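You operate a simulated robot arm through the tools that you are given. There is no shell and no other tool. Be economical: measure what you need, move in short steps, check, and stop when the job is done.

The job below is to be done with a simulated two-armed robot. You get a single attempt, and the scene is never put back.

## Task
Open pinned, locked-off machine twenty's guard, wax-dot the carrier's two frosted discs, crayon back in its cup, guard shut. A coat counts when it lies all over at full strength: go over it till it gets no stronger.

The check looks at the end state, three seconds after you hand in, the way a careful person would. Anything else that was tipped, shoved, dropped, spilled or broken makes it a failure.

## Robot
Two 7-joint arms with two-finger parallel grippers on one trunk, on a base that drives. Base frame: it is fixed to the floor where the robot stands at the start and does not move with it; the origin is under the middle of the robot, x ahead of it, y to its left, z up. Lengths are in mm, angles in degrees, forces in N, time in s.
The left shoulder is at the start at [50, 165, 1255], the right one opposite. Places, roughly: inside of the grey cup [-800, 200, 800]; machine twenty guard [600, 100, 1200]. Payload 3.91 kg a hand.
The TCP of each hand is the grasp point between the finger pads, 30 mm short of the fingertips. In the tool frame z runs along the fingers and y along their closing line. The gripper opens to 110 mm. The fingers are 20 mm wide and 10 mm thick; the gripper's body (48 by 112 mm) begins 55 mm behind the TCP.
Orientation is that of the tool frame in the base frame, as a unit quaternion [x, y, z, w]. With the fingers straight down and closing along the base's y, the tool's x points along the base's -x, its y along +y and its z along -z.

## Interface
- The arms move only by the tool servo_tool. It takes "left_targets", "right_targets" or both (then of equal length, played together; a hand with none holds still); each is one flat list of numbers, 7 for each row, row after row: the shift along the base's x, y, z in units of 400 mm (1.0 is 400 mm), then the turn, a rotation vector about the base's x, y, z in units of 60 degrees (1.0 is 60 degrees), then the closure, from 0 (fully open) to 1 (shut). In form: [dx, dy, dz, wx, wy, wz, claw, dx, dy, dz, wx, wy, wz, claw, ...]. A call has 1 to 8 rows; each row is the pose to reach, as a shift and turn from the pose commanded when the call began. A call with a number of a shift or a turn outside -1 to 1 is refused whole. A row lasts 0.2 s, in which the tool goes at most 50 mm and 8.6 degrees; a call with a longer step from one row to the next is refused whole, and so is a gripper value outside its range. Where a pose cannot be reached the arm comes as near as it can. A force on the tool above 50 N (or 10 N above the force at the start of the call, whichever is more), or a blocked arm, ends the call early, and 0.2 s more pass. The fingers move at their own pace (about 45 mm/s each) and stop on an object; they squeeze with about 44 N. The grip force told is the motor's: it shows also when the fingers shut on nothing. Time passes only in rows, and 0.2 s behind the last, so rows that repeat a pose let the fingers close. The reply holds the time, the measured pose of the TCP, the force on the tool along the base axes, the opening and the grip force, in the units named above and with some noise, with the torque about the TCP (base axes, N m) and any sound that the robot's microphone picked up.
- Cameras (640 x 400 px; columns grow to the right, rows downward): "scene" is now at [68.6, 84, 1458.2]; the picture's right is [0.91, -0.42, 0.00], its down [-0.11, -0.24, -0.96] and it looks along [0.40, 0.88, -0.27] (base axes); focal length 214 px, centre (320, 200). "left" rides on the left gripper at [72, -17, -103] in its tool frame; the picture's right is [0.23, 0.97, 0.00], its down [-0.76, 0.18, -0.62] and it looks along [-0.61, 0.14, 0.78] (tool axes); focal length 222 px, centre (320, 200). "right" rides on the right gripper at [72, 17, -103] in its tool frame; the picture's right is [-0.23, 0.97, 0.00], its down [-0.76, -0.18, -0.62] and it looks along [-0.61, -0.14, 0.78] (tool axes); focal length 222 px, centre (320, 200). There is no depth. A picture from a camera that has moved, and an enlarged one, comes with that camera's place and axes in the base frame and with its lens.
- get_image(camera): a new picture of that camera. It takes no simulated time.
- raise_lower(by): slides the trunk up (or, below 0, down) by that many mm; the arms and the scene camera ride with it, the base frame stays. It gives what a move gives, with no picture.
- steer(legs): drives the robot by 1 to 6 legs, each [ahead, left, turn to the left] in mm, mm and degrees, along the robot's own axes; the way and the turn of a leg run together, so that a leg with both is an arc; at most 1500 mm and 180 degrees a leg. The arms and the cameras ride along, it lands a little off, and it stops where it bumps. It gives what a move gives.
- turn_head(pan, tilt): turns the head with the scene camera to pan (to the left, within 80 degrees either way) and tilt (down, from -29 to 69), counted from straight ahead of the robot. It gives what a move gives.
- enlarge(camera, box): a new picture of the part [left, top, right, bottom] of that camera's present view, enlarged. It takes no simulated time.
- job_done(): hands the job in; it is judged then, once.

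Work in short steps. Places have to be worked out from the pictures, the camera data and where the tool is seen: move nearer, look again, correct. Check each grasp and each placing, and mend what went wrong. You have 120 turns and 100 pictures in all, those below and enlarged ones among them. Open the grippers and draw the arms clear of the work before you hand the job in, unless the task says otherwise; then end with one line.

The tools are called after "Call:" as a command line: name --argument value ..., lists and objects as JSON in quotes. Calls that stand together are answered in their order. servo_tool: Moves the arms, as the interface text tells. Its arguments: {"type":"object","properties":{"left_targets":{"type":"array","items":{"type":"number"}},"right_targets":{"type":"array","items":{"type":"number"}}},"required":[]} The other tools are called the same way: raise_lower (by) slides the trunk up or down; steer (legs) drives the base; turn_head (pan, tilt) turns the head that bears the scene camera; get_image (camera) takes a picture; enlarge (camera, box) takes an enlarged picture of a part of a camera's view; job_done () hands the job in.

At the start:

```text
t: 0.0
left_tcp_pos: [350.4, 225.3, 1463.2]
left_ee_rot: [0.0, 1.0, 0.0, 0.0]
left_ft_force: [-0.4, 0.1, 0.6]
left_wrist_torque: [0.01, 0.0, 0.0]
left_gripper_width: 110.0
left_grasp_force: 0.0
right_tcp_pos: [325.7, -134.0, 1481.9]
right_ee_rot: [0.001, 1.0, 0.002, 0.001]
right_ft_force: [0.3, 0.1, 0.2]
right_wrist_torque: [0.01, 0.02, 0.04]
right_gripper_width: 110.0
right_grasp_force: 0.1
trunk travel left (down, up): [-475.0, 28.0]
robot x, y, heading: [-0.5, 3.1, 0.1]
head pan, tilt: [65.5, 15.6]
```

scene: 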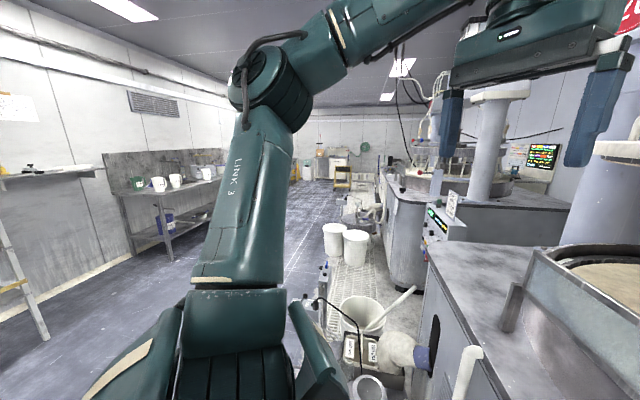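
right: 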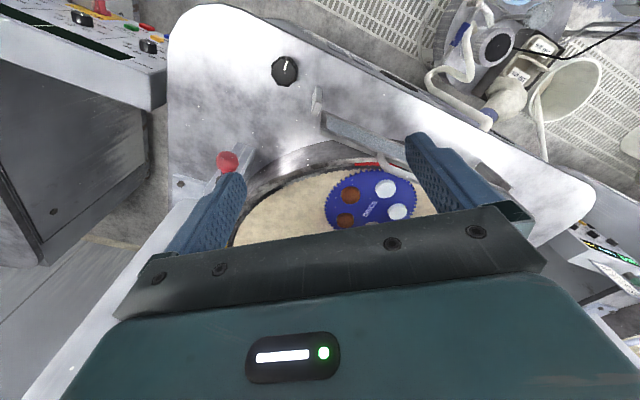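
left: 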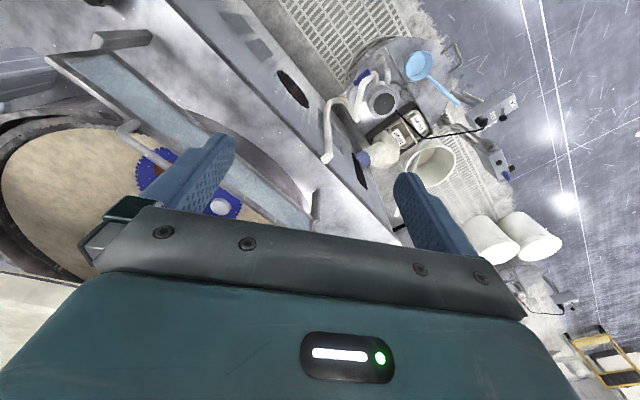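

The pictures show a lapping machine with a blue carrier ahead of me. I'll turn the head forward and down to see the machine and its guard.

Call:
turn_head --pan 0 --tilt 35

Call:
get_image --camera "scene"

```text
t: 1.4
left_tcp_pos: [351.1, 225.8, 1462.8]
left_ee_rot: [0.0, 1.0, 0.0, 0.0]
left_ft_force: [0.2, 0.6, -0.5]
left_wrist_torque: [-0.01, -0.03, 0.0]
left_gripper_width: 110.2
left_grasp_force: 0.0
right_tcp_pos: [326.4, -133.4, 1481.6]
right_ee_rot: [0.001, 1.0, 0.002, -0.001]
right_ft_force: [1.3, -0.3, -0.1]
right_wrist_torque: [-0.01, -0.01, -0.01]
right_gripper_width: 110.1
right_grasp_force: 0.1
trunk travel left (down, up): [-475.0, 28.0]
robot x, y, heading: [-4.1, 2.5, -0.0]
head pan, tilt: [0.0, 35.0]
```

```text
96 pictures are left
camera scene: at [117.9, -0.9, 1427.2], right [0.0, -1.0, 0.0], down [-0.57, 0.0, -0.82], along [0.82, 0.0, -0.57], focal length 214 px, centre (320, 200)
```

scene: 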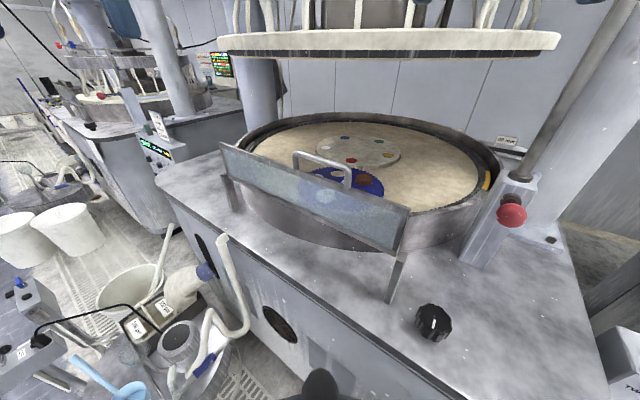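

The guard looks like a clear panel with an arch handle. I'll enlarge it, and look up at the machine number, pin and lock.

Call:
enlarge --camera "scene" --box '[200, 100, 580, 338]'

Call:
turn_head --pan 0 --tilt -15

Call:
get_image --camera "scene"

```text
1.68 times, centred on (390, 219) of scene
camera zoom: at [117.9, -0.9, 1427.2], right [0.0, -1.0, 0.0], down [-0.57, 0.0, -0.82], along [0.82, 0.0, -0.57], focal length 360 px, centre (202, 168)
```

zoom: 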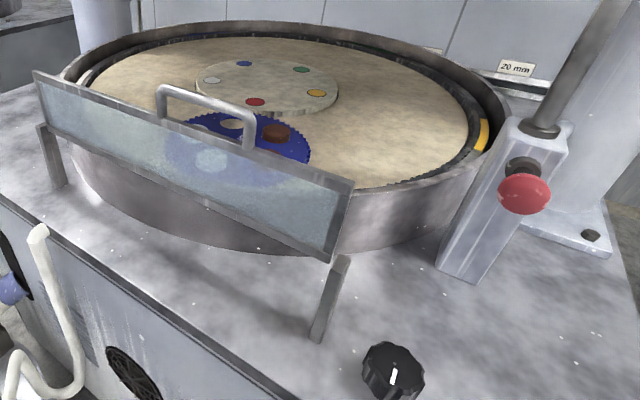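

```text
t: 2.5
left_tcp_pos: [350.3, 225.8, 1462.8]
left_ee_rot: [0.0, 1.0, 0.0, 0.0]
left_ft_force: [-0.3, -0.7, 0.6]
left_wrist_torque: [-0.02, -0.03, -0.01]
left_gripper_width: 110.2
left_grasp_force: 0.1
right_tcp_pos: [326.2, -133.7, 1482.3]
right_ee_rot: [0.002, 1.0, 0.0, 0.0]
right_ft_force: [-0.2, 0.7, 0.3]
right_wrist_torque: [-0.01, 0.01, 0.02]
right_gripper_width: 110.2
right_grasp_force: 0.0
trunk travel left (down, up): [-475.0, 28.0]
robot x, y, heading: [2.7, 0.6, -0.0]
head pan, tilt: [0.0, -15.0]
```

```text
94 pictures are left
camera scene: at [110.3, -1.0, 1505.7], right [0.0, -1.0, 0.0], down [0.26, 0.0, -0.97], along [0.97, 0.0, 0.26], focal length 214 px, centre (320, 200)
```

scene: 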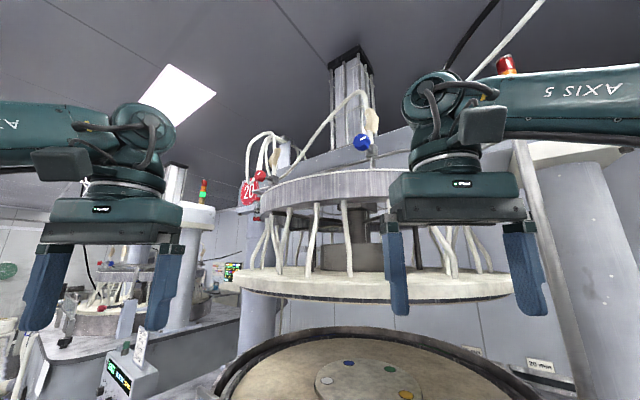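

This is machine 20 (red sign). The guard panel runs diagonally from about (420,-160) to (750,300) at z≈1200. I'll look closer with the left camera to see the hinge.

Call:
enlarge --camera "left" --box '[0, 0, 340, 240]'

Call:
enlarge --camera "right" --box '[220, 50, 620, 300]'

```text
1.67 times, centred on (170, 120) of left
camera zoom: at [277.8, 208.9, 1567.2], right [-0.23, 0.97, 0.0], down [0.76, 0.18, 0.62], along [0.61, 0.14, -0.78], focal length 370 px, centre (570, 333)
```

zoom: 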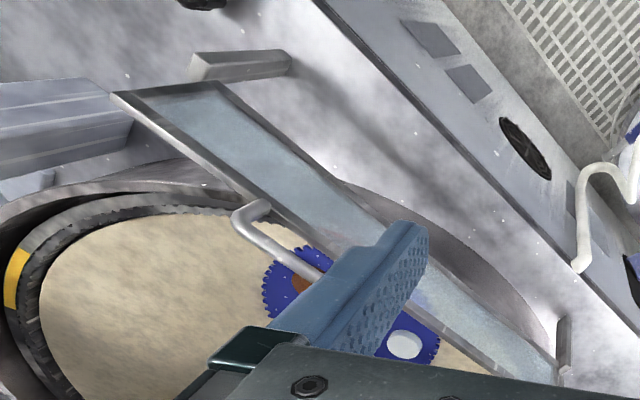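

```text
1.60 times, centred on (420, 175) of right
camera zoom: at [253.5, -117.8, 1586.3], right [0.23, 0.97, 0.0], down [0.76, -0.18, 0.62], along [0.61, -0.14, -0.78], focal length 355 px, centre (160, 240)
```

zoom: 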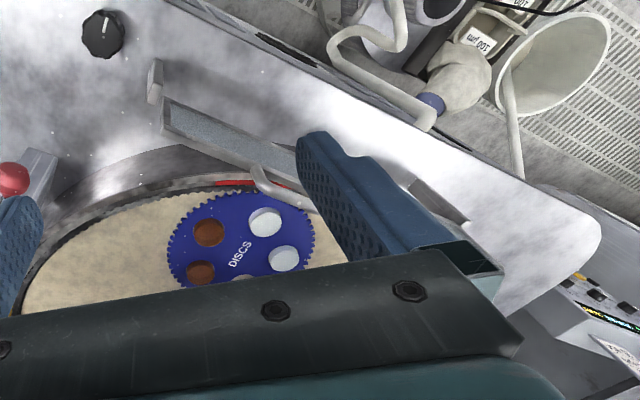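

Before driving to the cup behind me I need to know the free floor. I'll look right and left.

Call:
turn_head --pan -80 --tilt 25

Call:
get_image --camera "scene"

Call:
turn_head --pan 80 --tilt 40

Call:
get_image --camera "scene"

```text
t: 4.1
left_tcp_pos: [350.3, 224.4, 1463.3]
left_ee_rot: [0.001, 1.0, -0.001, 0.0]
left_ft_force: [0.0, 0.5, 0.4]
left_wrist_torque: [-0.02, 0.0, -0.02]
left_gripper_width: 109.7
left_grasp_force: 0.1
right_tcp_pos: [326.1, -135.3, 1482.2]
right_ee_rot: [0.002, 1.0, 0.001, -0.001]
right_ft_force: [0.5, -0.5, -0.6]
right_wrist_torque: [0.01, 0.0, 0.0]
right_gripper_width: 110.3
right_grasp_force: 0.0
trunk travel left (down, up): [-475.0, 28.0]
robot x, y, heading: [3.0, -0.1, -0.0]
head pan, tilt: [-80.0, 25.0]
```

```text
91 pictures are left
camera scene: at [45.9, -91.7, 1443.0], right [-0.98, -0.17, 0.0], down [-0.07, 0.42, -0.91], along [0.16, -0.89, -0.42], focal length 214 px, centre (320, 200)
```

scene: 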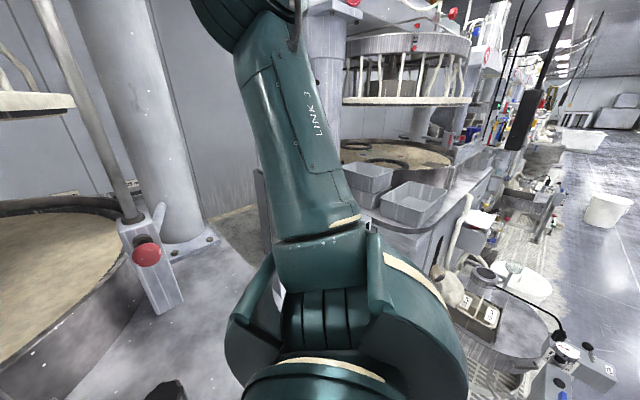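

```text
t: 6.5
left_tcp_pos: [349.9, 225.9, 1463.3]
left_ee_rot: [0.0, 1.0, 0.0, 0.0]
left_ft_force: [-0.3, 0.3, 0.2]
left_wrist_torque: [-0.04, -0.02, -0.05]
left_gripper_width: 110.2
left_grasp_force: 0.0
right_tcp_pos: [325.8, -134.8, 1481.5]
right_ee_rot: [0.0, 1.0, 0.001, 0.0]
right_ft_force: [-0.8, 0.3, 0.4]
right_wrist_torque: [-0.01, 0.02, -0.03]
right_gripper_width: 110.0
right_grasp_force: 0.1
trunk travel left (down, up): [-475.0, 28.0]
robot x, y, heading: [2.2, -1.6, -0.2]
head pan, tilt: [80.0, 40.0]
```

```text
90 pictures are left
camera scene: at [44.6, 82.7, 1419.6], right [0.98, -0.17, 0.0], down [-0.11, -0.63, -0.77], along [0.13, 0.75, -0.64], focal length 214 px, centre (320, 200)
```

scene: 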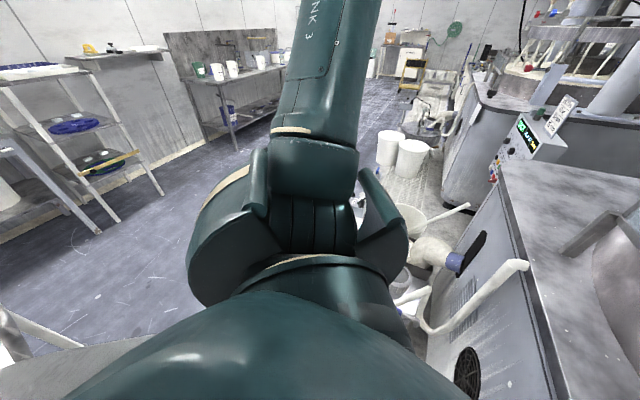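

The table behind is near; the upper lapping plate is just beyond the hands. I'll tuck both hands toward the body before turning round.

Call:
servo_tool --left_targets '[-0.1, 0, 0, 0, 0, 0, 0, -0.2, 0, 0, 0, 0, 0, 0, -0.3, 0, 0, 0, 0, 0, 0]' --right_targets '[-0.1, 0, 0, 0, 0, 0, 0, -0.2, 0, 0, 0, 0, 0, 0, -0.3, 0, 0, 0, 0, 0, 0]'

Call:
steer --legs '[[0, 0, 60]]'

Call:
turn_head --pan 60 --tilt 30

Call:
get_image --camera "scene"

```text
t: 7.3
left_tcp_pos: [240.4, 207.7, 1440.0]
left_ee_rot: [0.001, 1.0, 0.0, 0.003]
left_ft_force: [-0.3, 2.1, -0.7]
left_wrist_torque: [-0.02, -0.01, 0.01]
left_gripper_width: 110.0
left_grasp_force: 0.1
left hand out of reach, approached as far as the arm can: row 2, 3
right_tcp_pos: [203.2, -133.4, 1478.3]
right_ee_rot: [0.001, 1.0, 0.002, 0.002]
right_ft_force: [-0.8, 0.0, -0.2]
right_wrist_torque: [0.01, -0.03, 0.0]
right_gripper_width: 110.1
right_grasp_force: 0.1
right hand out of reach, approached as far as the arm can: row 3
trunk travel left (down, up): [-475.0, 28.0]
robot x, y, heading: [1.0, -2.9, 0.2]
head pan, tilt: [80.0, 40.0]
```

```text
t: 10.4
left_tcp_pos: [-56.7, 313.0, 1440.8]
left_ee_rot: [-0.496, 0.868, 0.0, 0.001]
left_ft_force: [-0.2, 0.1, 0.2]
left_wrist_torque: [0.01, 0.0, 0.04]
left_gripper_width: 109.8
left_grasp_force: 0.0
right_tcp_pos: [219.2, 110.6, 1480.7]
right_ee_rot: [-0.496, 0.868, 0.003, 0.0]
right_ft_force: [0.0, -0.2, 0.3]
right_wrist_torque: [-0.03, 0.03, -0.03]
right_gripper_width: 110.1
right_grasp_force: 0.1
trunk travel left (down, up): [-475.0, 28.0]
robot x, y, heading: [-0.8, -0.6, 59.5]
head pan, tilt: [80.0, 40.0]
```

```text
t: 11.2
left_tcp_pos: [-56.4, 314.3, 1440.9]
left_ee_rot: [-0.496, 0.868, 0.0, 0.001]
left_ft_force: [0.1, 0.1, 0.0]
left_wrist_torque: [-0.01, -0.02, 0.01]
left_gripper_width: 110.2
left_grasp_force: 0.1
right_tcp_pos: [219.1, 110.3, 1478.1]
right_ee_rot: [-0.496, 0.868, 0.003, 0.0]
right_ft_force: [-0.1, -0.4, 0.2]
right_wrist_torque: [0.02, 0.0, -0.02]
right_gripper_width: 110.1
right_grasp_force: 0.1
trunk travel left (down, up): [-475.0, 28.0]
robot x, y, heading: [-2.0, -0.9, 59.5]
head pan, tilt: [60.0, 30.0]
```

```text
89 pictures are left
camera scene: at [-29.3, 102.9, 1434.9], right [0.87, 0.49, 0.0], down [0.25, -0.44, -0.87], along [-0.43, 0.75, -0.5], focal length 214 px, centre (320, 200)
```

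scene: 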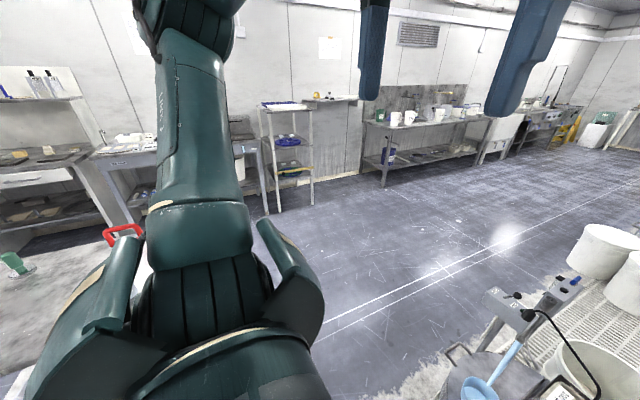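

Turning is fine. I continue turning to face the table behind.

Call:
steer --legs '[[0, 0, 110]]'

Call:
turn_head --pan 0 --tilt 35

Call:
get_image --camera "scene"

```text
t: 16.2
left_tcp_pos: [-273.8, -162.7, 1439.2]
left_ee_rot: [0.996, -0.086, -0.002, -0.001]
left_ft_force: [0.1, -0.2, -0.9]
left_wrist_torque: [0.03, 0.01, 0.03]
left_gripper_width: 110.0
left_grasp_force: 0.1
right_tcp_pos: [-180.4, 166.7, 1478.7]
right_ee_rot: [0.996, -0.087, -0.001, 0.002]
right_ft_force: [0.4, 0.4, 0.2]
right_wrist_torque: [-0.05, -0.01, -0.04]
right_gripper_width: 110.0
right_grasp_force: 0.1
trunk travel left (down, up): [-475.0, 28.0]
robot x, y, heading: [-2.1, -0.8, 170.2]
head pan, tilt: [60.0, 30.0]
```

```text
t: 17.5
left_tcp_pos: [-274.3, -162.4, 1440.7]
left_ee_rot: [0.996, -0.087, 0.0, -0.001]
left_ft_force: [0.0, 0.0, -0.3]
left_wrist_torque: [0.02, -0.01, -0.03]
left_gripper_width: 109.9
left_grasp_force: 0.0
right_tcp_pos: [-179.6, 166.4, 1478.3]
right_ee_rot: [0.996, -0.088, -0.001, 0.002]
right_ft_force: [-0.2, 0.5, 0.5]
right_wrist_torque: [0.02, -0.04, -0.02]
right_gripper_width: 109.9
right_grasp_force: 0.1
trunk travel left (down, up): [-475.0, 28.0]
robot x, y, heading: [-2.8, -3.2, 170.1]
head pan, tilt: [0.0, 35.0]
```

```text
88 pictures are left
camera scene: at [-115.1, 19.2, 1427.2], right [0.17, 0.99, 0.0], down [0.56, -0.1, -0.82], along [-0.81, 0.14, -0.57], focal length 214 px, centre (320, 200)
```

scene: 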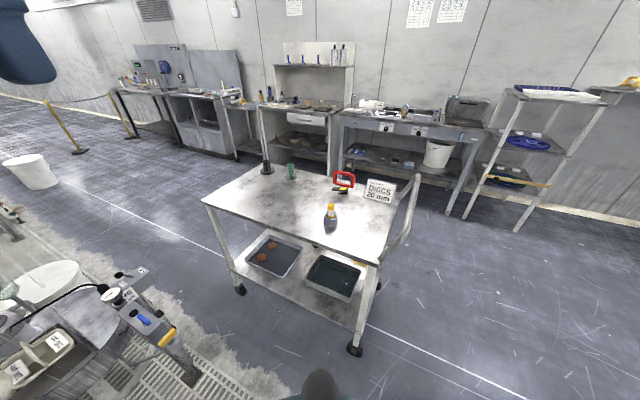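

Call:
enlarge --camera "scene" --box '[200, 140, 430, 300]'

```text
2.50 times, centred on (315, 220) of scene
camera zoom: at [-115.1, 19.2, 1427.2], right [0.17, 0.99, 0.0], down [0.56, -0.1, -0.82], along [-0.81, 0.14, -0.57], focal length 536 px, centre (332, 150)
```

zoom: 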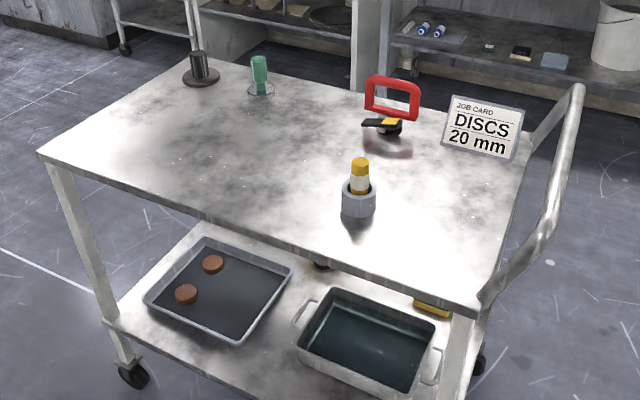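

The grey cup with a yellow/white crayon stands on a trolley near (-800,200). I'll square up to the trolley (heading ~145°) and move partway.

Call:
steer --legs '[[0, 0, -25], [250, 300, 0]]'

Call:
turn_head --pan 0 --tilt 50

Call:
get_image --camera "scene"

```text
t: 21.2
left_tcp_pos: [-687.0, -135.4, 1440.3]
left_ee_rot: [0.955, -0.298, 0.0, -0.001]
left_ft_force: [0.5, -0.1, -0.3]
left_wrist_torque: [0.02, 0.01, 0.0]
left_gripper_width: 110.0
left_grasp_force: 0.2
right_tcp_pos: [-465.2, 124.1, 1478.4]
right_ee_rot: [0.955, -0.298, -0.001, 0.003]
right_ft_force: [-0.2, 0.0, 0.3]
right_wrist_torque: [0.02, -0.02, 0.03]
right_gripper_width: 110.2
right_grasp_force: 0.1
trunk travel left (down, up): [-475.0, 28.0]
robot x, y, heading: [-372.5, -107.0, 145.6]
head pan, tilt: [0.0, 35.0]
```

```text
t: 22.0
left_tcp_pos: [-687.7, -135.2, 1440.6]
left_ee_rot: [0.955, -0.297, 0.0, -0.001]
left_ft_force: [0.8, -0.2, 0.5]
left_wrist_torque: [0.04, 0.02, 0.0]
left_gripper_width: 109.9
left_grasp_force: 0.2
right_tcp_pos: [-464.0, 123.9, 1479.3]
right_ee_rot: [0.954, -0.298, -0.002, 0.002]
right_ft_force: [0.0, 0.1, -0.2]
right_wrist_torque: [0.03, -0.04, 0.0]
right_gripper_width: 109.9
right_grasp_force: 0.0
trunk travel left (down, up): [-475.0, 28.0]
robot x, y, heading: [-370.1, -99.8, 145.1]
head pan, tilt: [0.0, 50.0]
```

```text
86 pictures are left
camera scene: at [-457.0, -43.3, 1405.5], right [0.57, 0.82, 0.0], down [0.63, -0.44, -0.64], along [-0.53, 0.37, -0.77], focal length 214 px, centre (320, 200)
```

scene: 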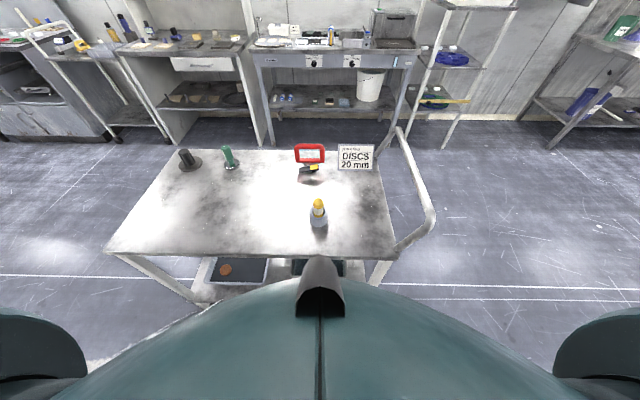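

Cup is straight ahead at about 500 mm, (-780,182). I'll shift left a bit so it suits the right hand, then bring that hand above it for a look.

Call:
steer --legs '[[0, 120, 0]]'

Call:
servo_tool --right_targets '[-0.08, 0.02, -0.08, 0, 0, 0, 0, -0.16, 0.04, -0.15, 0, 0, 0, 0, -0.24, 0.06, -0.21, 0, 0, 0, 0, -0.32, 0.08, -0.27, 0, 0, 0, 0, -0.38, 0.1, -0.35, 0, 0, 0, 0, -0.4, 0.15, -0.44, 0, 0, 0, 0, -0.4, 0.2, -0.52, 0, 0, 0, 0]'

Call:
get_image --camera "right"

```text
t: 23.1
left_tcp_pos: [-710.9, -168.3, 1440.9]
left_ee_rot: [0.955, -0.296, -0.001, -0.001]
left_ft_force: [0.2, 0.0, 0.4]
left_wrist_torque: [0.0, 0.03, -0.02]
left_gripper_width: 110.0
left_grasp_force: 0.0
right_tcp_pos: [-487.0, 90.5, 1478.2]
right_ee_rot: [0.954, -0.299, -0.002, 0.002]
right_ft_force: [0.6, 1.7, 0.4]
right_wrist_torque: [-0.07, 0.01, 0.0]
right_gripper_width: 110.2
right_grasp_force: 0.0
trunk travel left (down, up): [-475.0, 28.0]
robot x, y, heading: [-394.7, -134.9, 145.5]
head pan, tilt: [0.0, 50.0]
stopped in leg 1: the robot was blocked; the commanded pose is now the measured one
```

```text
t: 24.7
left_tcp_pos: [-713.1, -169.1, 1440.3]
left_ee_rot: [0.955, -0.297, 0.0, -0.002]
left_ft_force: [0.0, 1.0, 0.4]
left_wrist_torque: [-0.02, 0.01, -0.01]
left_gripper_width: 109.8
left_grasp_force: 0.1
right_tcp_pos: [-651.1, 167.5, 1271.6]
right_ee_rot: [0.955, -0.297, -0.001, 0.001]
right_ft_force: [-0.2, 0.3, 0.3]
right_wrist_torque: [-0.02, 0.02, -0.01]
right_gripper_width: 109.9
right_grasp_force: 0.1
trunk travel left (down, up): [-475.0, 28.0]
robot x, y, heading: [-392.7, -137.0, 145.3]
head pan, tilt: [0.0, 50.0]
```

```text
85 pictures are left
camera right: at [-599.2, 111.8, 1376.1], right [-0.74, -0.67, 0.0], down [-0.52, 0.58, 0.62], along [-0.42, 0.46, -0.78], focal length 222 px, centre (320, 200)
```

right: 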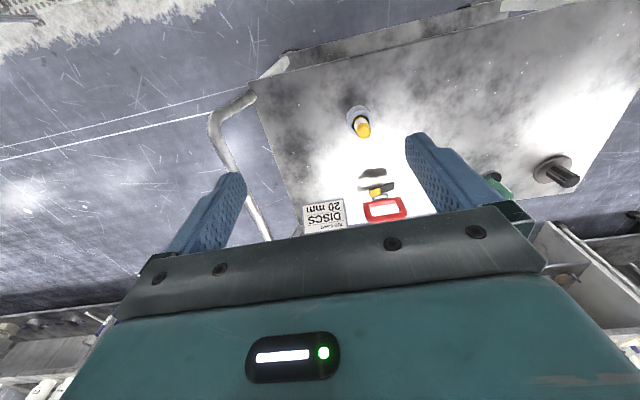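

The base was blocked by something on its left. I'll look there to see what it was.

Call:
turn_head --pan 80 --tilt 60

Call:
get_image --camera "scene"

```text
t: 26.2
left_tcp_pos: [-711.8, -171.1, 1440.9]
left_ee_rot: [0.955, -0.296, 0.0, -0.002]
left_ft_force: [-0.4, 0.4, -0.4]
left_wrist_torque: [-0.04, 0.04, -0.03]
left_gripper_width: 109.9
left_grasp_force: 0.0
right_tcp_pos: [-649.7, 166.6, 1271.8]
right_ee_rot: [0.955, -0.297, -0.001, 0.001]
right_ft_force: [0.0, -0.3, 0.6]
right_wrist_torque: [-0.01, 0.0, -0.02]
right_gripper_width: 110.0
right_grasp_force: 0.0
trunk travel left (down, up): [-475.0, 28.0]
robot x, y, heading: [-391.8, -137.2, 145.4]
head pan, tilt: [80.0, 60.0]
```

```text
84 pictures are left
camera scene: at [-465.0, -168.9, 1392.9], right [-0.71, 0.7, 0.0], down [0.61, 0.62, -0.5], along [-0.35, -0.36, -0.87], focal length 214 px, centre (320, 200)
```

scene: 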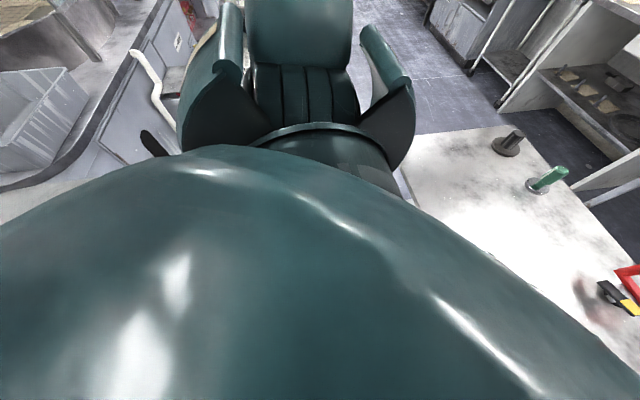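

I'll ease the base 20 mm off whatever it touched, then bring the right hand closer above the cup.

Call:
steer --legs '[[0, -20, 0]]'

Call:
servo_tool --right_targets '[-0.06, 0.0, -0.09, 0, 0, 0, 0, -0.12, 0.0, -0.18, 0, 0, 0, 0, -0.17, 0.0, -0.27, 0, 0, 0, 0, -0.23, 0.0, -0.36, 0, 0, 0, 0, -0.29, 0.0, -0.45, 0, 0, 0, 0, -0.33, 0.0, -0.5, 0, 0, 0, 0]'

Call:
get_image --camera "right"

```text
t: 27.0
left_tcp_pos: [-701.7, -155.6, 1441.1]
left_ee_rot: [0.955, -0.297, 0.0, -0.003]
left_ft_force: [-0.2, -0.9, -0.4]
left_wrist_torque: [-0.02, -0.02, 0.01]
left_gripper_width: 110.2
left_grasp_force: 0.1
right_tcp_pos: [-638.3, 181.0, 1272.4]
right_ee_rot: [0.955, -0.297, -0.001, 0.0]
right_ft_force: [-0.3, -0.6, 0.1]
right_wrist_torque: [-0.03, 0.02, -0.01]
right_gripper_width: 109.7
right_grasp_force: 0.1
trunk travel left (down, up): [-475.0, 28.0]
robot x, y, heading: [-381.2, -119.1, 145.5]
head pan, tilt: [80.0, 60.0]
```

```text
t: 28.4
left_tcp_pos: [-702.0, -155.2, 1439.4]
left_ee_rot: [0.955, -0.298, 0.0, -0.003]
left_ft_force: [0.1, -0.6, -0.2]
left_wrist_torque: [-0.01, 0.01, 0.01]
left_gripper_width: 109.9
left_grasp_force: 0.1
right_tcp_pos: [-771.1, 182.7, 1070.9]
right_ee_rot: [0.955, -0.297, 0.0, 0.0]
right_ft_force: [-0.5, 0.6, 0.3]
right_wrist_torque: [0.0, 0.0, -0.01]
right_gripper_width: 109.7
right_grasp_force: 0.0
trunk travel left (down, up): [-475.0, 28.0]
robot x, y, heading: [-380.2, -119.4, 145.3]
head pan, tilt: [80.0, 60.0]
```

```text
83 pictures are left
camera right: at [-720.9, 127.1, 1175.4], right [-0.74, -0.67, 0.0], down [-0.53, 0.58, 0.62], along [-0.42, 0.46, -0.78], focal length 222 px, centre (320, 200)
```

right: 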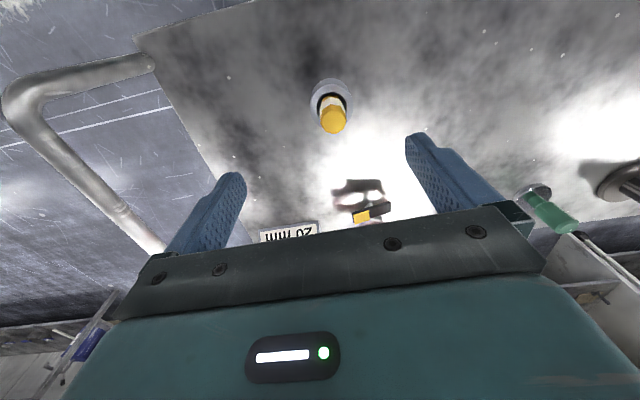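

Call:
enlarge --camera "right" --box '[270, 60, 390, 140]'

```text
5.00 times, centred on (330, 100) of right
camera zoom: at [-720.9, 127.1, 1175.4], right [-0.74, -0.67, 0.0], down [-0.53, 0.58, 0.62], along [-0.42, 0.46, -0.78], focal length 1111 px, centre (270, 700)
```

zoom: 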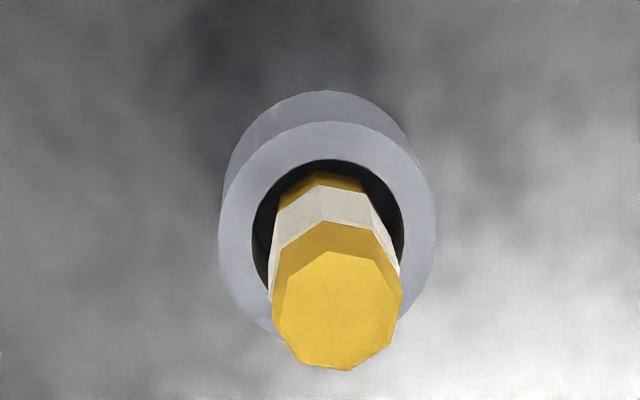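

The crayon is an octagonal stick ~34 mm across, top ≈ (-803,189,877), cup rim ≈ z 793. I go over it to z 930 and look again.

Call:
servo_tool --right_targets '[-0.03, 0.005, -0.1, 0, 0, 0, 0, -0.06, 0.01, -0.2, 0, 0, 0, 0, -0.077, 0.013, -0.3, 0, 0, 0, 0, -0.077, 0.013, -0.35, 0, 0, 0, 0]'

Call:
get_image --camera "right"

```text
t: 29.4
left_tcp_pos: [-700.9, -155.2, 1440.9]
left_ee_rot: [0.955, -0.297, 0.0, -0.003]
left_ft_force: [-1.1, 0.2, -0.8]
left_wrist_torque: [-0.03, 0.01, 0.03]
left_gripper_width: 109.9
left_grasp_force: 0.0
right_tcp_pos: [-801.1, 187.0, 934.1]
right_ee_rot: [0.955, -0.298, -0.001, 0.001]
right_ft_force: [0.6, 0.0, 0.3]
right_wrist_torque: [-0.02, 0.01, -0.01]
right_gripper_width: 110.0
right_grasp_force: 0.1
trunk travel left (down, up): [-475.0, 28.0]
robot x, y, heading: [-383.9, -122.0, 145.3]
head pan, tilt: [80.0, 60.0]
```

```text
81 pictures are left
camera right: at [-750.7, 132.4, 1036.8], right [-0.74, -0.67, 0.0], down [-0.52, 0.58, 0.62], along [-0.42, 0.46, -0.78], focal length 222 px, centre (320, 200)
```

right: 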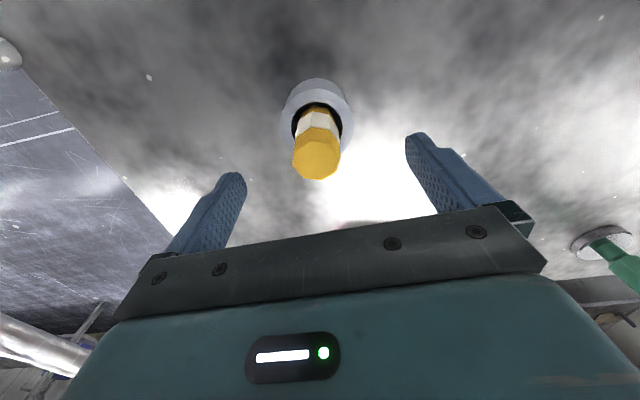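

The top of the crayon sits nearer z≈895, axis ≈ (-799,187), lined up with the fingers. I descend to z≈862 and close.

Call:
servo_tool --right_targets '[0.003, 0, -0.09, 0, 0, 0, 0, 0.003, 0, -0.18, 0, 0, 0, 0, 0.003, 0, -0.18, 0, 0, 0, 0.5, 0.003, 0, -0.18, 0, 0, 0, 1, 0.003, 0, -0.18, 0, 0, 0, 1, 0.003, 0, -0.18, 0, 0, 0, 1]'

Call:
get_image --camera "right"

```text
t: 30.8
left_tcp_pos: [-701.9, -156.0, 1440.5]
left_ee_rot: [0.955, -0.297, 0.001, -0.003]
left_ft_force: [-0.6, 0.5, 0.1]
left_wrist_torque: [-0.01, 0.0, -0.02]
left_gripper_width: 110.0
left_grasp_force: 0.1
right_tcp_pos: [-801.2, 188.2, 859.7]
right_ee_rot: [0.955, -0.297, -0.001, 0.0]
right_ft_force: [0.2, -1.2, -0.4]
right_wrist_torque: [0.04, -0.02, -0.03]
right_gripper_width: 52.4
right_grasp_force: 30.9
trunk travel left (down, up): [-475.0, 28.0]
robot x, y, heading: [-384.6, -122.6, 144.8]
head pan, tilt: [80.0, 60.0]
```

```text
80 pictures are left
camera right: at [-749.8, 132.9, 964.0], right [-0.74, -0.67, 0.0], down [-0.53, 0.58, 0.62], along [-0.42, 0.46, -0.78], focal length 222 px, centre (320, 200)
```

right: 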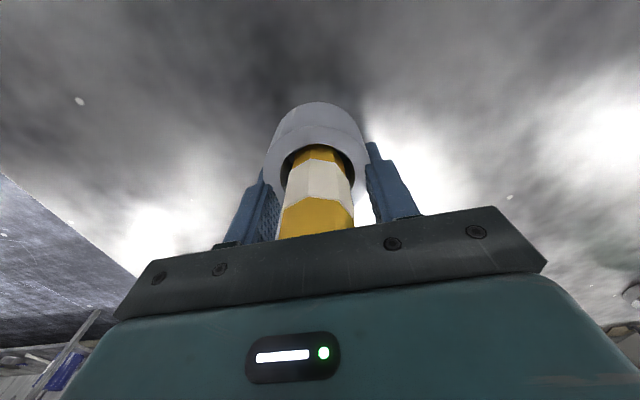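

Not clear whether the fingers are still closing. I hold and read again.

Call:
servo_tool --right_targets '[0, 0, 0, 0, 0, 0, 1, 0, 0, 0, 0, 0, 0, 1]'

Call:
enlarge --camera "right" --box '[220, 90, 420, 250]'

```text
t: 31.4
left_tcp_pos: [-701.4, -154.3, 1440.2]
left_ee_rot: [0.955, -0.296, 0.001, -0.003]
left_ft_force: [-0.4, -0.4, -0.8]
left_wrist_torque: [-0.01, -0.01, -0.02]
left_gripper_width: 110.1
left_grasp_force: 0.0
right_tcp_pos: [-799.6, 188.5, 861.1]
right_ee_rot: [0.955, -0.297, -0.001, 0.001]
right_ft_force: [0.0, -0.2, -0.7]
right_wrist_torque: [0.05, -0.01, -0.01]
right_gripper_width: 52.1
right_grasp_force: 44.2
trunk travel left (down, up): [-475.0, 28.0]
robot x, y, heading: [-383.8, -119.3, 145.3]
head pan, tilt: [80.0, 60.0]
```

```text
2.50 times, centred on (320, 170) of right
camera zoom: at [-749.8, 133.0, 964.0], right [-0.74, -0.67, 0.0], down [-0.53, 0.58, 0.62], along [-0.42, 0.46, -0.78], focal length 555 px, centre (320, 275)
```

zoom: 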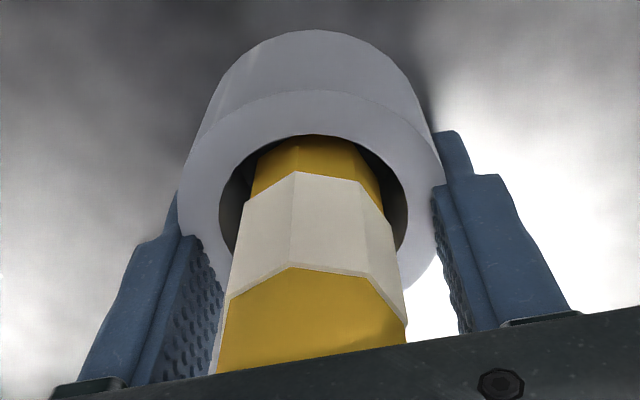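

The fingers have closed on the 52 mm cup itself; its rim must be at ~z 857 rather than 790. I open, rise 35 mm, and close on the crayon above the rim.

Call:
servo_tool --right_targets '[0, 0, 0, 0, 0, 0, 0.5, 0, 0, 0, 0, 0, 0, 0, 0, 0, 0, 0, 0, 0, 0, 0, 0, 0.04, 0, 0, 0, 0, 0, 0, 0.0875, 0, 0, 0, 0]'

Call:
get_image --camera "right"

Call:
turn_head --pan -5 --tilt 50

Call:
enlarge --camera "scene" --box '[220, 130, 420, 255]'

```text
t: 32.6
left_tcp_pos: [-701.9, -156.1, 1439.8]
left_ee_rot: [0.955, -0.296, 0.0, -0.003]
left_ft_force: [-0.3, 0.1, 0.9]
left_wrist_torque: [0.02, -0.01, 0.0]
left_gripper_width: 110.1
left_grasp_force: 0.1
right_tcp_pos: [-801.3, 186.7, 895.6]
right_ee_rot: [0.955, -0.297, -0.001, 0.001]
right_ft_force: [0.7, 0.2, 0.7]
right_wrist_torque: [-0.01, 0.01, -0.01]
right_gripper_width: 110.1
right_grasp_force: 0.0
trunk travel left (down, up): [-475.0, 28.0]
robot x, y, heading: [-383.9, -118.4, 145.5]
head pan, tilt: [80.0, 60.0]
```

```text
78 pictures are left
camera right: at [-750.0, 132.6, 999.0], right [-0.74, -0.67, 0.0], down [-0.52, 0.58, 0.62], along [-0.42, 0.46, -0.78], focal length 222 px, centre (320, 200)
```

right: 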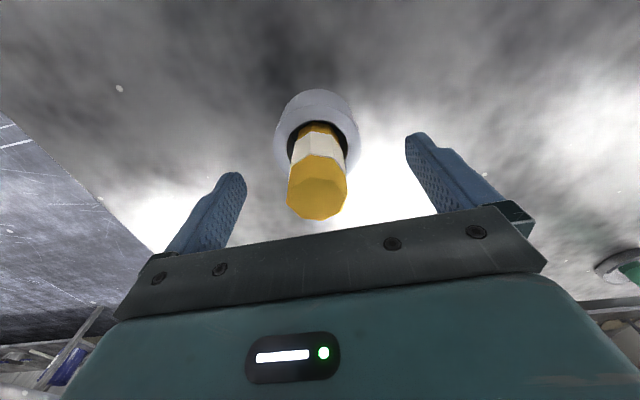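

```text
t: 34.2
left_tcp_pos: [-701.7, -156.0, 1440.2]
left_ee_rot: [0.955, -0.296, 0.0, -0.003]
left_ft_force: [0.2, -0.8, 0.2]
left_wrist_torque: [-0.02, -0.03, -0.01]
left_gripper_width: 110.0
left_grasp_force: 0.1
right_tcp_pos: [-799.8, 188.4, 895.1]
right_ee_rot: [0.955, -0.298, -0.001, -0.001]
right_ft_force: [-0.1, -0.5, -0.2]
right_wrist_torque: [-0.01, 0.0, -0.03]
right_gripper_width: 110.0
right_grasp_force: 0.0
trunk travel left (down, up): [-475.0, 28.0]
robot x, y, heading: [-384.7, -122.9, 145.3]
head pan, tilt: [-5.0, 50.0]
```

```text
3.20 times, centred on (320, 192) of scene
camera zoom: at [-466.4, -56.3, 1405.4], right [0.64, 0.77, 0.0], down [0.59, -0.49, -0.64], along [-0.5, 0.41, -0.77], focal length 686 px, centre (320, 224)
```

zoom: 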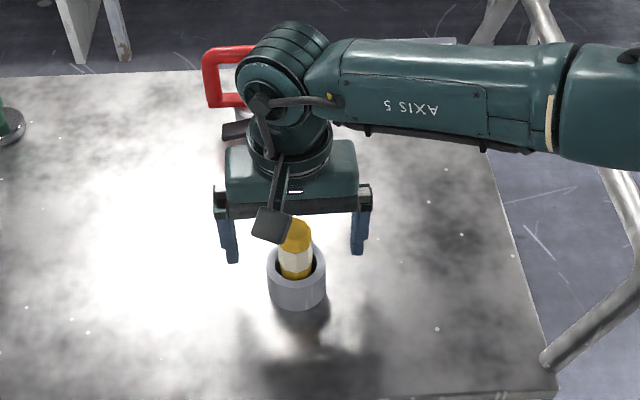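

Comparing views: cup centre is really (-789,177), 15 mm nearer me than the tool, rim z≈865, crayon top ≈918, ~27 mm thick. I shift onto it at z≈902 and close.

Call:
servo_tool --right_targets '[0, 0, 0.018, 0, 0, 0, 0, 0.0275, -0.0275, 0.018, 0, 0, 0, 0, 0.0275, -0.0275, 0.018, 0, 0, 0, 0.6, 0.0275, -0.0275, 0.018, 0, 0, 0, 0.9, 0.0275, -0.0275, 0.018, 0, 0, 0, 0.9, 0.0275, -0.0275, 0.018, 0, 0, 0, 0.9, 0.0275, -0.0275, 0.018, 0, 0, 0, 0.9, 0.0275, -0.0275, 0.018, 0, 0, 0, 0.9]'

Call:
get_image --camera "right"

```text
t: 36.0
left_tcp_pos: [-701.6, -154.7, 1441.9]
left_ee_rot: [0.955, -0.297, 0.0, -0.003]
left_ft_force: [-0.3, -0.4, 0.5]
left_wrist_torque: [-0.04, 0.01, 0.0]
left_gripper_width: 110.3
left_grasp_force: 0.1
right_tcp_pos: [-789.2, 177.5, 902.7]
right_ee_rot: [0.955, -0.297, -0.001, 0.0]
right_ft_force: [-0.5, -0.3, -0.1]
right_wrist_torque: [-0.02, 0.0, 0.02]
right_gripper_width: 31.5
right_grasp_force: 44.0
trunk travel left (down, up): [-475.0, 28.0]
robot x, y, heading: [-383.5, -121.4, 145.6]
head pan, tilt: [-5.0, 50.0]
```

```text
76 pictures are left
camera right: at [-739.1, 122.2, 1006.0], right [-0.74, -0.67, 0.0], down [-0.52, 0.58, 0.62], along [-0.42, 0.46, -0.78], focal length 222 px, centre (320, 200)
```

right: 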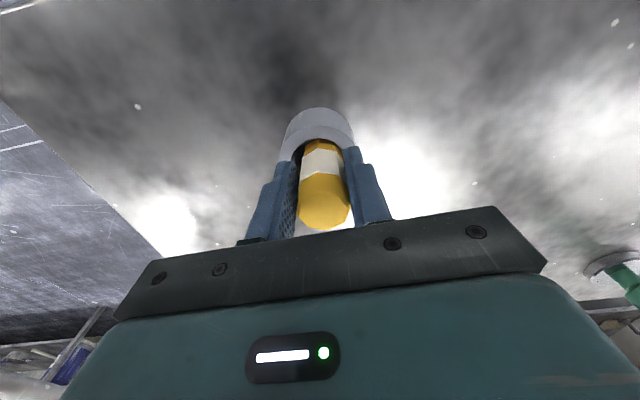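

Width 31.5 mm with 44 N: holding the crayon. Lift straight up and check.

Call:
servo_tool --right_targets '[0, 0, 0.05, 0, 0, 0, 0.9, 0, 0, 0.12, 0, 0, 0, 0.9, 0, 0, 0.22, 0, 0, 0, 0.9, 0, 0, 0.32, 0, 0, 0, 0.9, 0, 0, 0.42, 0, 0, 0, 0.9]'

Call:
get_image --camera "right"

Call:
enlarge --camera "scene" --box '[220, 80, 420, 255]'

```text
t: 37.2
left_tcp_pos: [-700.9, -155.4, 1440.3]
left_ee_rot: [0.955, -0.297, 0.0, -0.002]
left_ft_force: [0.3, 0.2, -0.2]
left_wrist_torque: [0.01, -0.02, 0.01]
left_gripper_width: 110.1
left_grasp_force: 0.2
right_tcp_pos: [-788.3, 175.4, 1070.6]
right_ee_rot: [0.955, -0.297, -0.002, 0.0]
right_ft_force: [0.2, -0.4, -0.4]
right_wrist_torque: [-0.03, 0.02, 0.03]
right_gripper_width: 31.6
right_grasp_force: 44.4
trunk travel left (down, up): [-475.0, 28.0]
robot x, y, heading: [-383.2, -119.7, 145.4]
head pan, tilt: [-5.0, 50.0]
```

```text
75 pictures are left
camera right: at [-739.0, 120.3, 1174.5], right [-0.74, -0.67, 0.0], down [-0.52, 0.58, 0.62], along [-0.42, 0.46, -0.78], focal length 222 px, centre (320, 200)
```

right: 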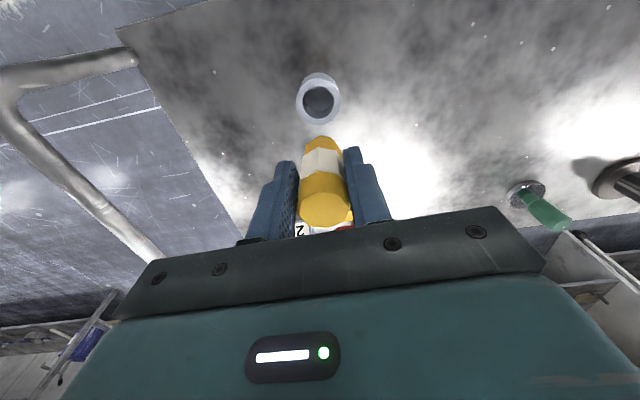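

```text
2.29 times, centred on (320, 168) of scene
camera zoom: at [-466.2, -56.6, 1405.4], right [0.64, 0.77, 0.0], down [0.59, -0.49, -0.64], along [-0.5, 0.41, -0.77], focal length 490 px, centre (320, 274)
```

zoom: 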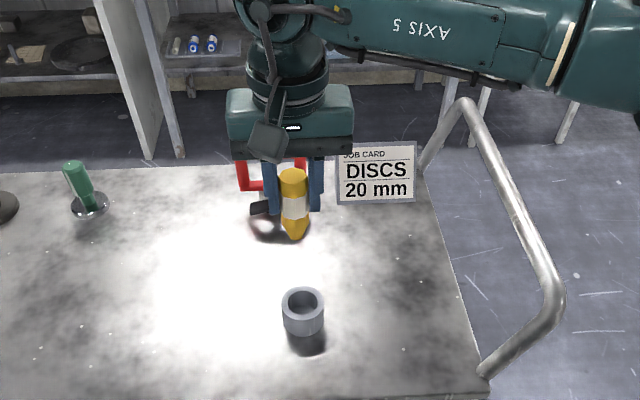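

Crayon is held firmly, tapered tip ≈78 mm below the TCP; its cup grasp pose was (-789,177,902). I tuck the hand up and return to the starting place at the machine.

Call:
servo_tool --right_targets '[0.066, -0.015, 0.083, 0, 0, 0, 0.9, 0.133, -0.03, 0.167, 0, 0, 0, 0.9, 0.2, -0.045, 0.25, 0, 0, 0, 0.9, 0.267, -0.06, 0.333, 0, 0, 0, 0.9, 0.333, -0.075, 0.417, 0, 0, 0, 0.9, 0.4, -0.09, 0.5, 0, 0, 0, 0.9, 0.466, -0.105, 0.583, 0, 0, 0, 0.9, 0.533, -0.12, 0.667, 0, 0, 0, 0.9]'

Call:
servo_tool --right_targets '[0.066, -0.015, 0.083, 0, 0, 0, 0.9, 0.133, -0.03, 0.167, 0, 0, 0, 0.9, 0.2, -0.045, 0.25, 0, 0, 0, 0.9, 0.25, -0.06, 0.33, 0, 0, 0, 0.9]'

Call:
steer --legs '[[-245, -315, 0], [0, 0, -145]]'

Call:
turn_head --pan 0 --tilt 40

Call:
get_image --camera "scene"

```text
t: 39.0
left_tcp_pos: [-699.2, -155.3, 1440.5]
left_ee_rot: [0.955, -0.297, 0.001, -0.002]
left_ft_force: [1.2, -0.9, -0.5]
left_wrist_torque: [0.0, 0.07, 0.0]
left_gripper_width: 109.8
left_grasp_force: 0.1
right_tcp_pos: [-575.6, 128.4, 1337.3]
right_ee_rot: [0.955, -0.298, -0.001, 0.0]
right_ft_force: [0.5, 0.4, -1.4]
right_wrist_torque: [0.02, -0.01, -0.04]
right_gripper_width: 31.9
right_grasp_force: 44.1
trunk travel left (down, up): [-475.0, 28.0]
robot x, y, heading: [-380.7, -121.4, 145.4]
head pan, tilt: [-5.0, 50.0]
```

```text
t: 39.5
left_tcp_pos: [-701.0, -156.0, 1440.4]
left_ee_rot: [0.955, -0.297, 0.0, -0.003]
left_ft_force: [0.3, -0.3, 0.4]
left_wrist_torque: [-0.01, -0.01, -0.02]
left_gripper_width: 110.1
left_grasp_force: 0.1
right_tcp_pos: [-549.2, 128.4, 1372.4]
right_ee_rot: [0.953, -0.304, 0.002, -0.005]
right_ft_force: [-7.6, 3.2, -16.9]
right_wrist_torque: [0.8, 0.27, -0.31]
right_gripper_width: 31.6
right_grasp_force: 44.2
trunk travel left (down, up): [-475.0, 28.0]
robot x, y, heading: [-382.6, -121.0, 145.4]
head pan, tilt: [-5.0, 50.0]
stopped in row 2 (right hand): the force on the tool passed its limit (the readings are from after the stop); the commanded pose is now the measured one
```

```text
t: 47.9
left_tcp_pos: [234.9, 203.4, 1440.4]
left_ee_rot: [-0.008, 1.0, -0.002, 0.002]
left_ft_force: [0.3, 1.6, 0.0]
left_wrist_torque: [0.01, 0.02, -0.03]
left_gripper_width: 110.0
left_grasp_force: 0.0
right_tcp_pos: [274.1, -115.0, 1374.5]
right_ee_rot: [0.001, 1.0, -0.005, 0.0]
right_ft_force: [14.0, -1.0, -18.7]
right_wrist_torque: [-0.28, -0.23, -0.18]
right_gripper_width: 31.3
right_grasp_force: 44.1
trunk travel left (down, up): [-475.0, 28.0]
robot x, y, heading: [-3.6, -5.9, 0.9]
head pan, tilt: [-5.0, 50.0]
```

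```text
t: 48.6
left_tcp_pos: [235.0, 203.1, 1440.3]
left_ee_rot: [-0.008, 1.0, -0.004, 0.0]
left_ft_force: [0.1, 0.1, -0.7]
left_wrist_torque: [0.0, 0.0, -0.01]
left_gripper_width: 110.2
left_grasp_force: 0.1
right_tcp_pos: [275.0, -114.7, 1373.7]
right_ee_rot: [0.0, 1.0, -0.004, -0.001]
right_ft_force: [-0.3, -0.9, 0.2]
right_wrist_torque: [0.02, 0.04, 0.0]
right_gripper_width: 31.7
right_grasp_force: 44.0
trunk travel left (down, up): [-475.0, 28.0]
robot x, y, heading: [-3.0, -9.8, 0.7]
head pan, tilt: [0.0, 40.0]
```

```text
73 pictures are left
camera scene: at [110.6, -7.8, 1419.5], right [0.01, -1.0, 0.0], down [-0.64, -0.01, -0.77], along [0.77, 0.01, -0.64], focal length 214 px, centre (320, 200)
```

scene: 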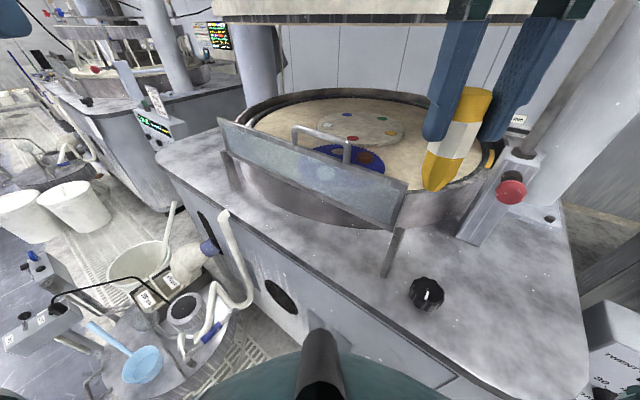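

I'm back at the machine with the crayon. Now I bring the left hand's camera round to view the guard's front face, posts and hinge.

Call:
servo_tool --left_targets '[0.05, 0.05, -0.055, 0, 0, -0.12, 0, 0.1, 0.1, -0.11, 0, 0, -0.24, 0, 0.15, 0.15, -0.165, 0, 0, -0.36, 0, 0.2, 0.2, -0.22, 0, 0, -0.48, 0, 0.26, 0.24, -0.275, 0, 0, -0.6, 0]'

Call:
get_image --camera "left"

Call:
enlarge --camera "scene" --box '[200, 100, 440, 290]'

```text
t: 49.8
left_tcp_pos: [341.1, 297.8, 1329.3]
left_ee_rot: [0.303, 0.953, -0.002, 0.0]
left_ft_force: [-0.3, 0.3, 0.1]
left_wrist_torque: [0.0, -0.02, 0.0]
left_gripper_width: 110.0
left_grasp_force: 0.1
right_tcp_pos: [275.2, -113.6, 1373.1]
right_ee_rot: [0.0, 1.0, -0.004, 0.0]
right_ft_force: [0.7, 0.6, -1.7]
right_wrist_torque: [0.0, 0.03, 0.02]
right_gripper_width: 31.3
right_grasp_force: 43.5
trunk travel left (down, up): [-475.0, 28.0]
robot x, y, heading: [-4.5, -10.7, 0.8]
head pan, tilt: [0.0, 40.0]
```

```text
72 pictures are left
camera left: at [272.2, 328.0, 1433.1], right [0.38, 0.93, -0.01], down [0.73, -0.29, 0.62], along [0.58, -0.24, -0.78], focal length 222 px, centre (320, 200)
```

left: 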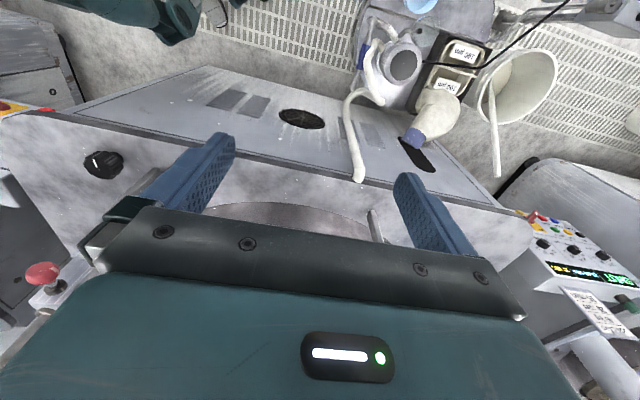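

```text
2.11 times, centred on (320, 195) of scene
camera zoom: at [111.4, -7.2, 1419.5], right [0.01, -1.0, 0.0], down [-0.64, -0.01, -0.77], along [0.77, 0.01, -0.64], focal length 452 px, centre (320, 210)
```

zoom: 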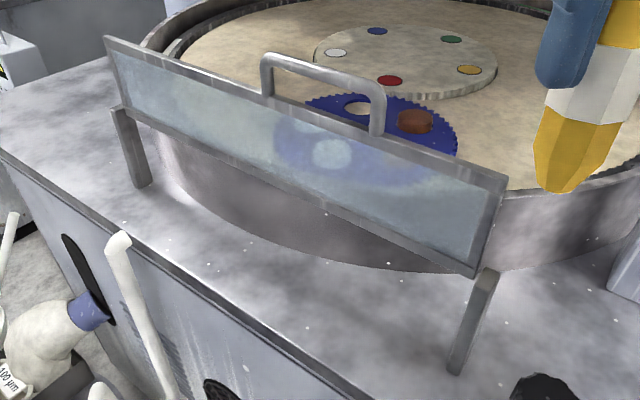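

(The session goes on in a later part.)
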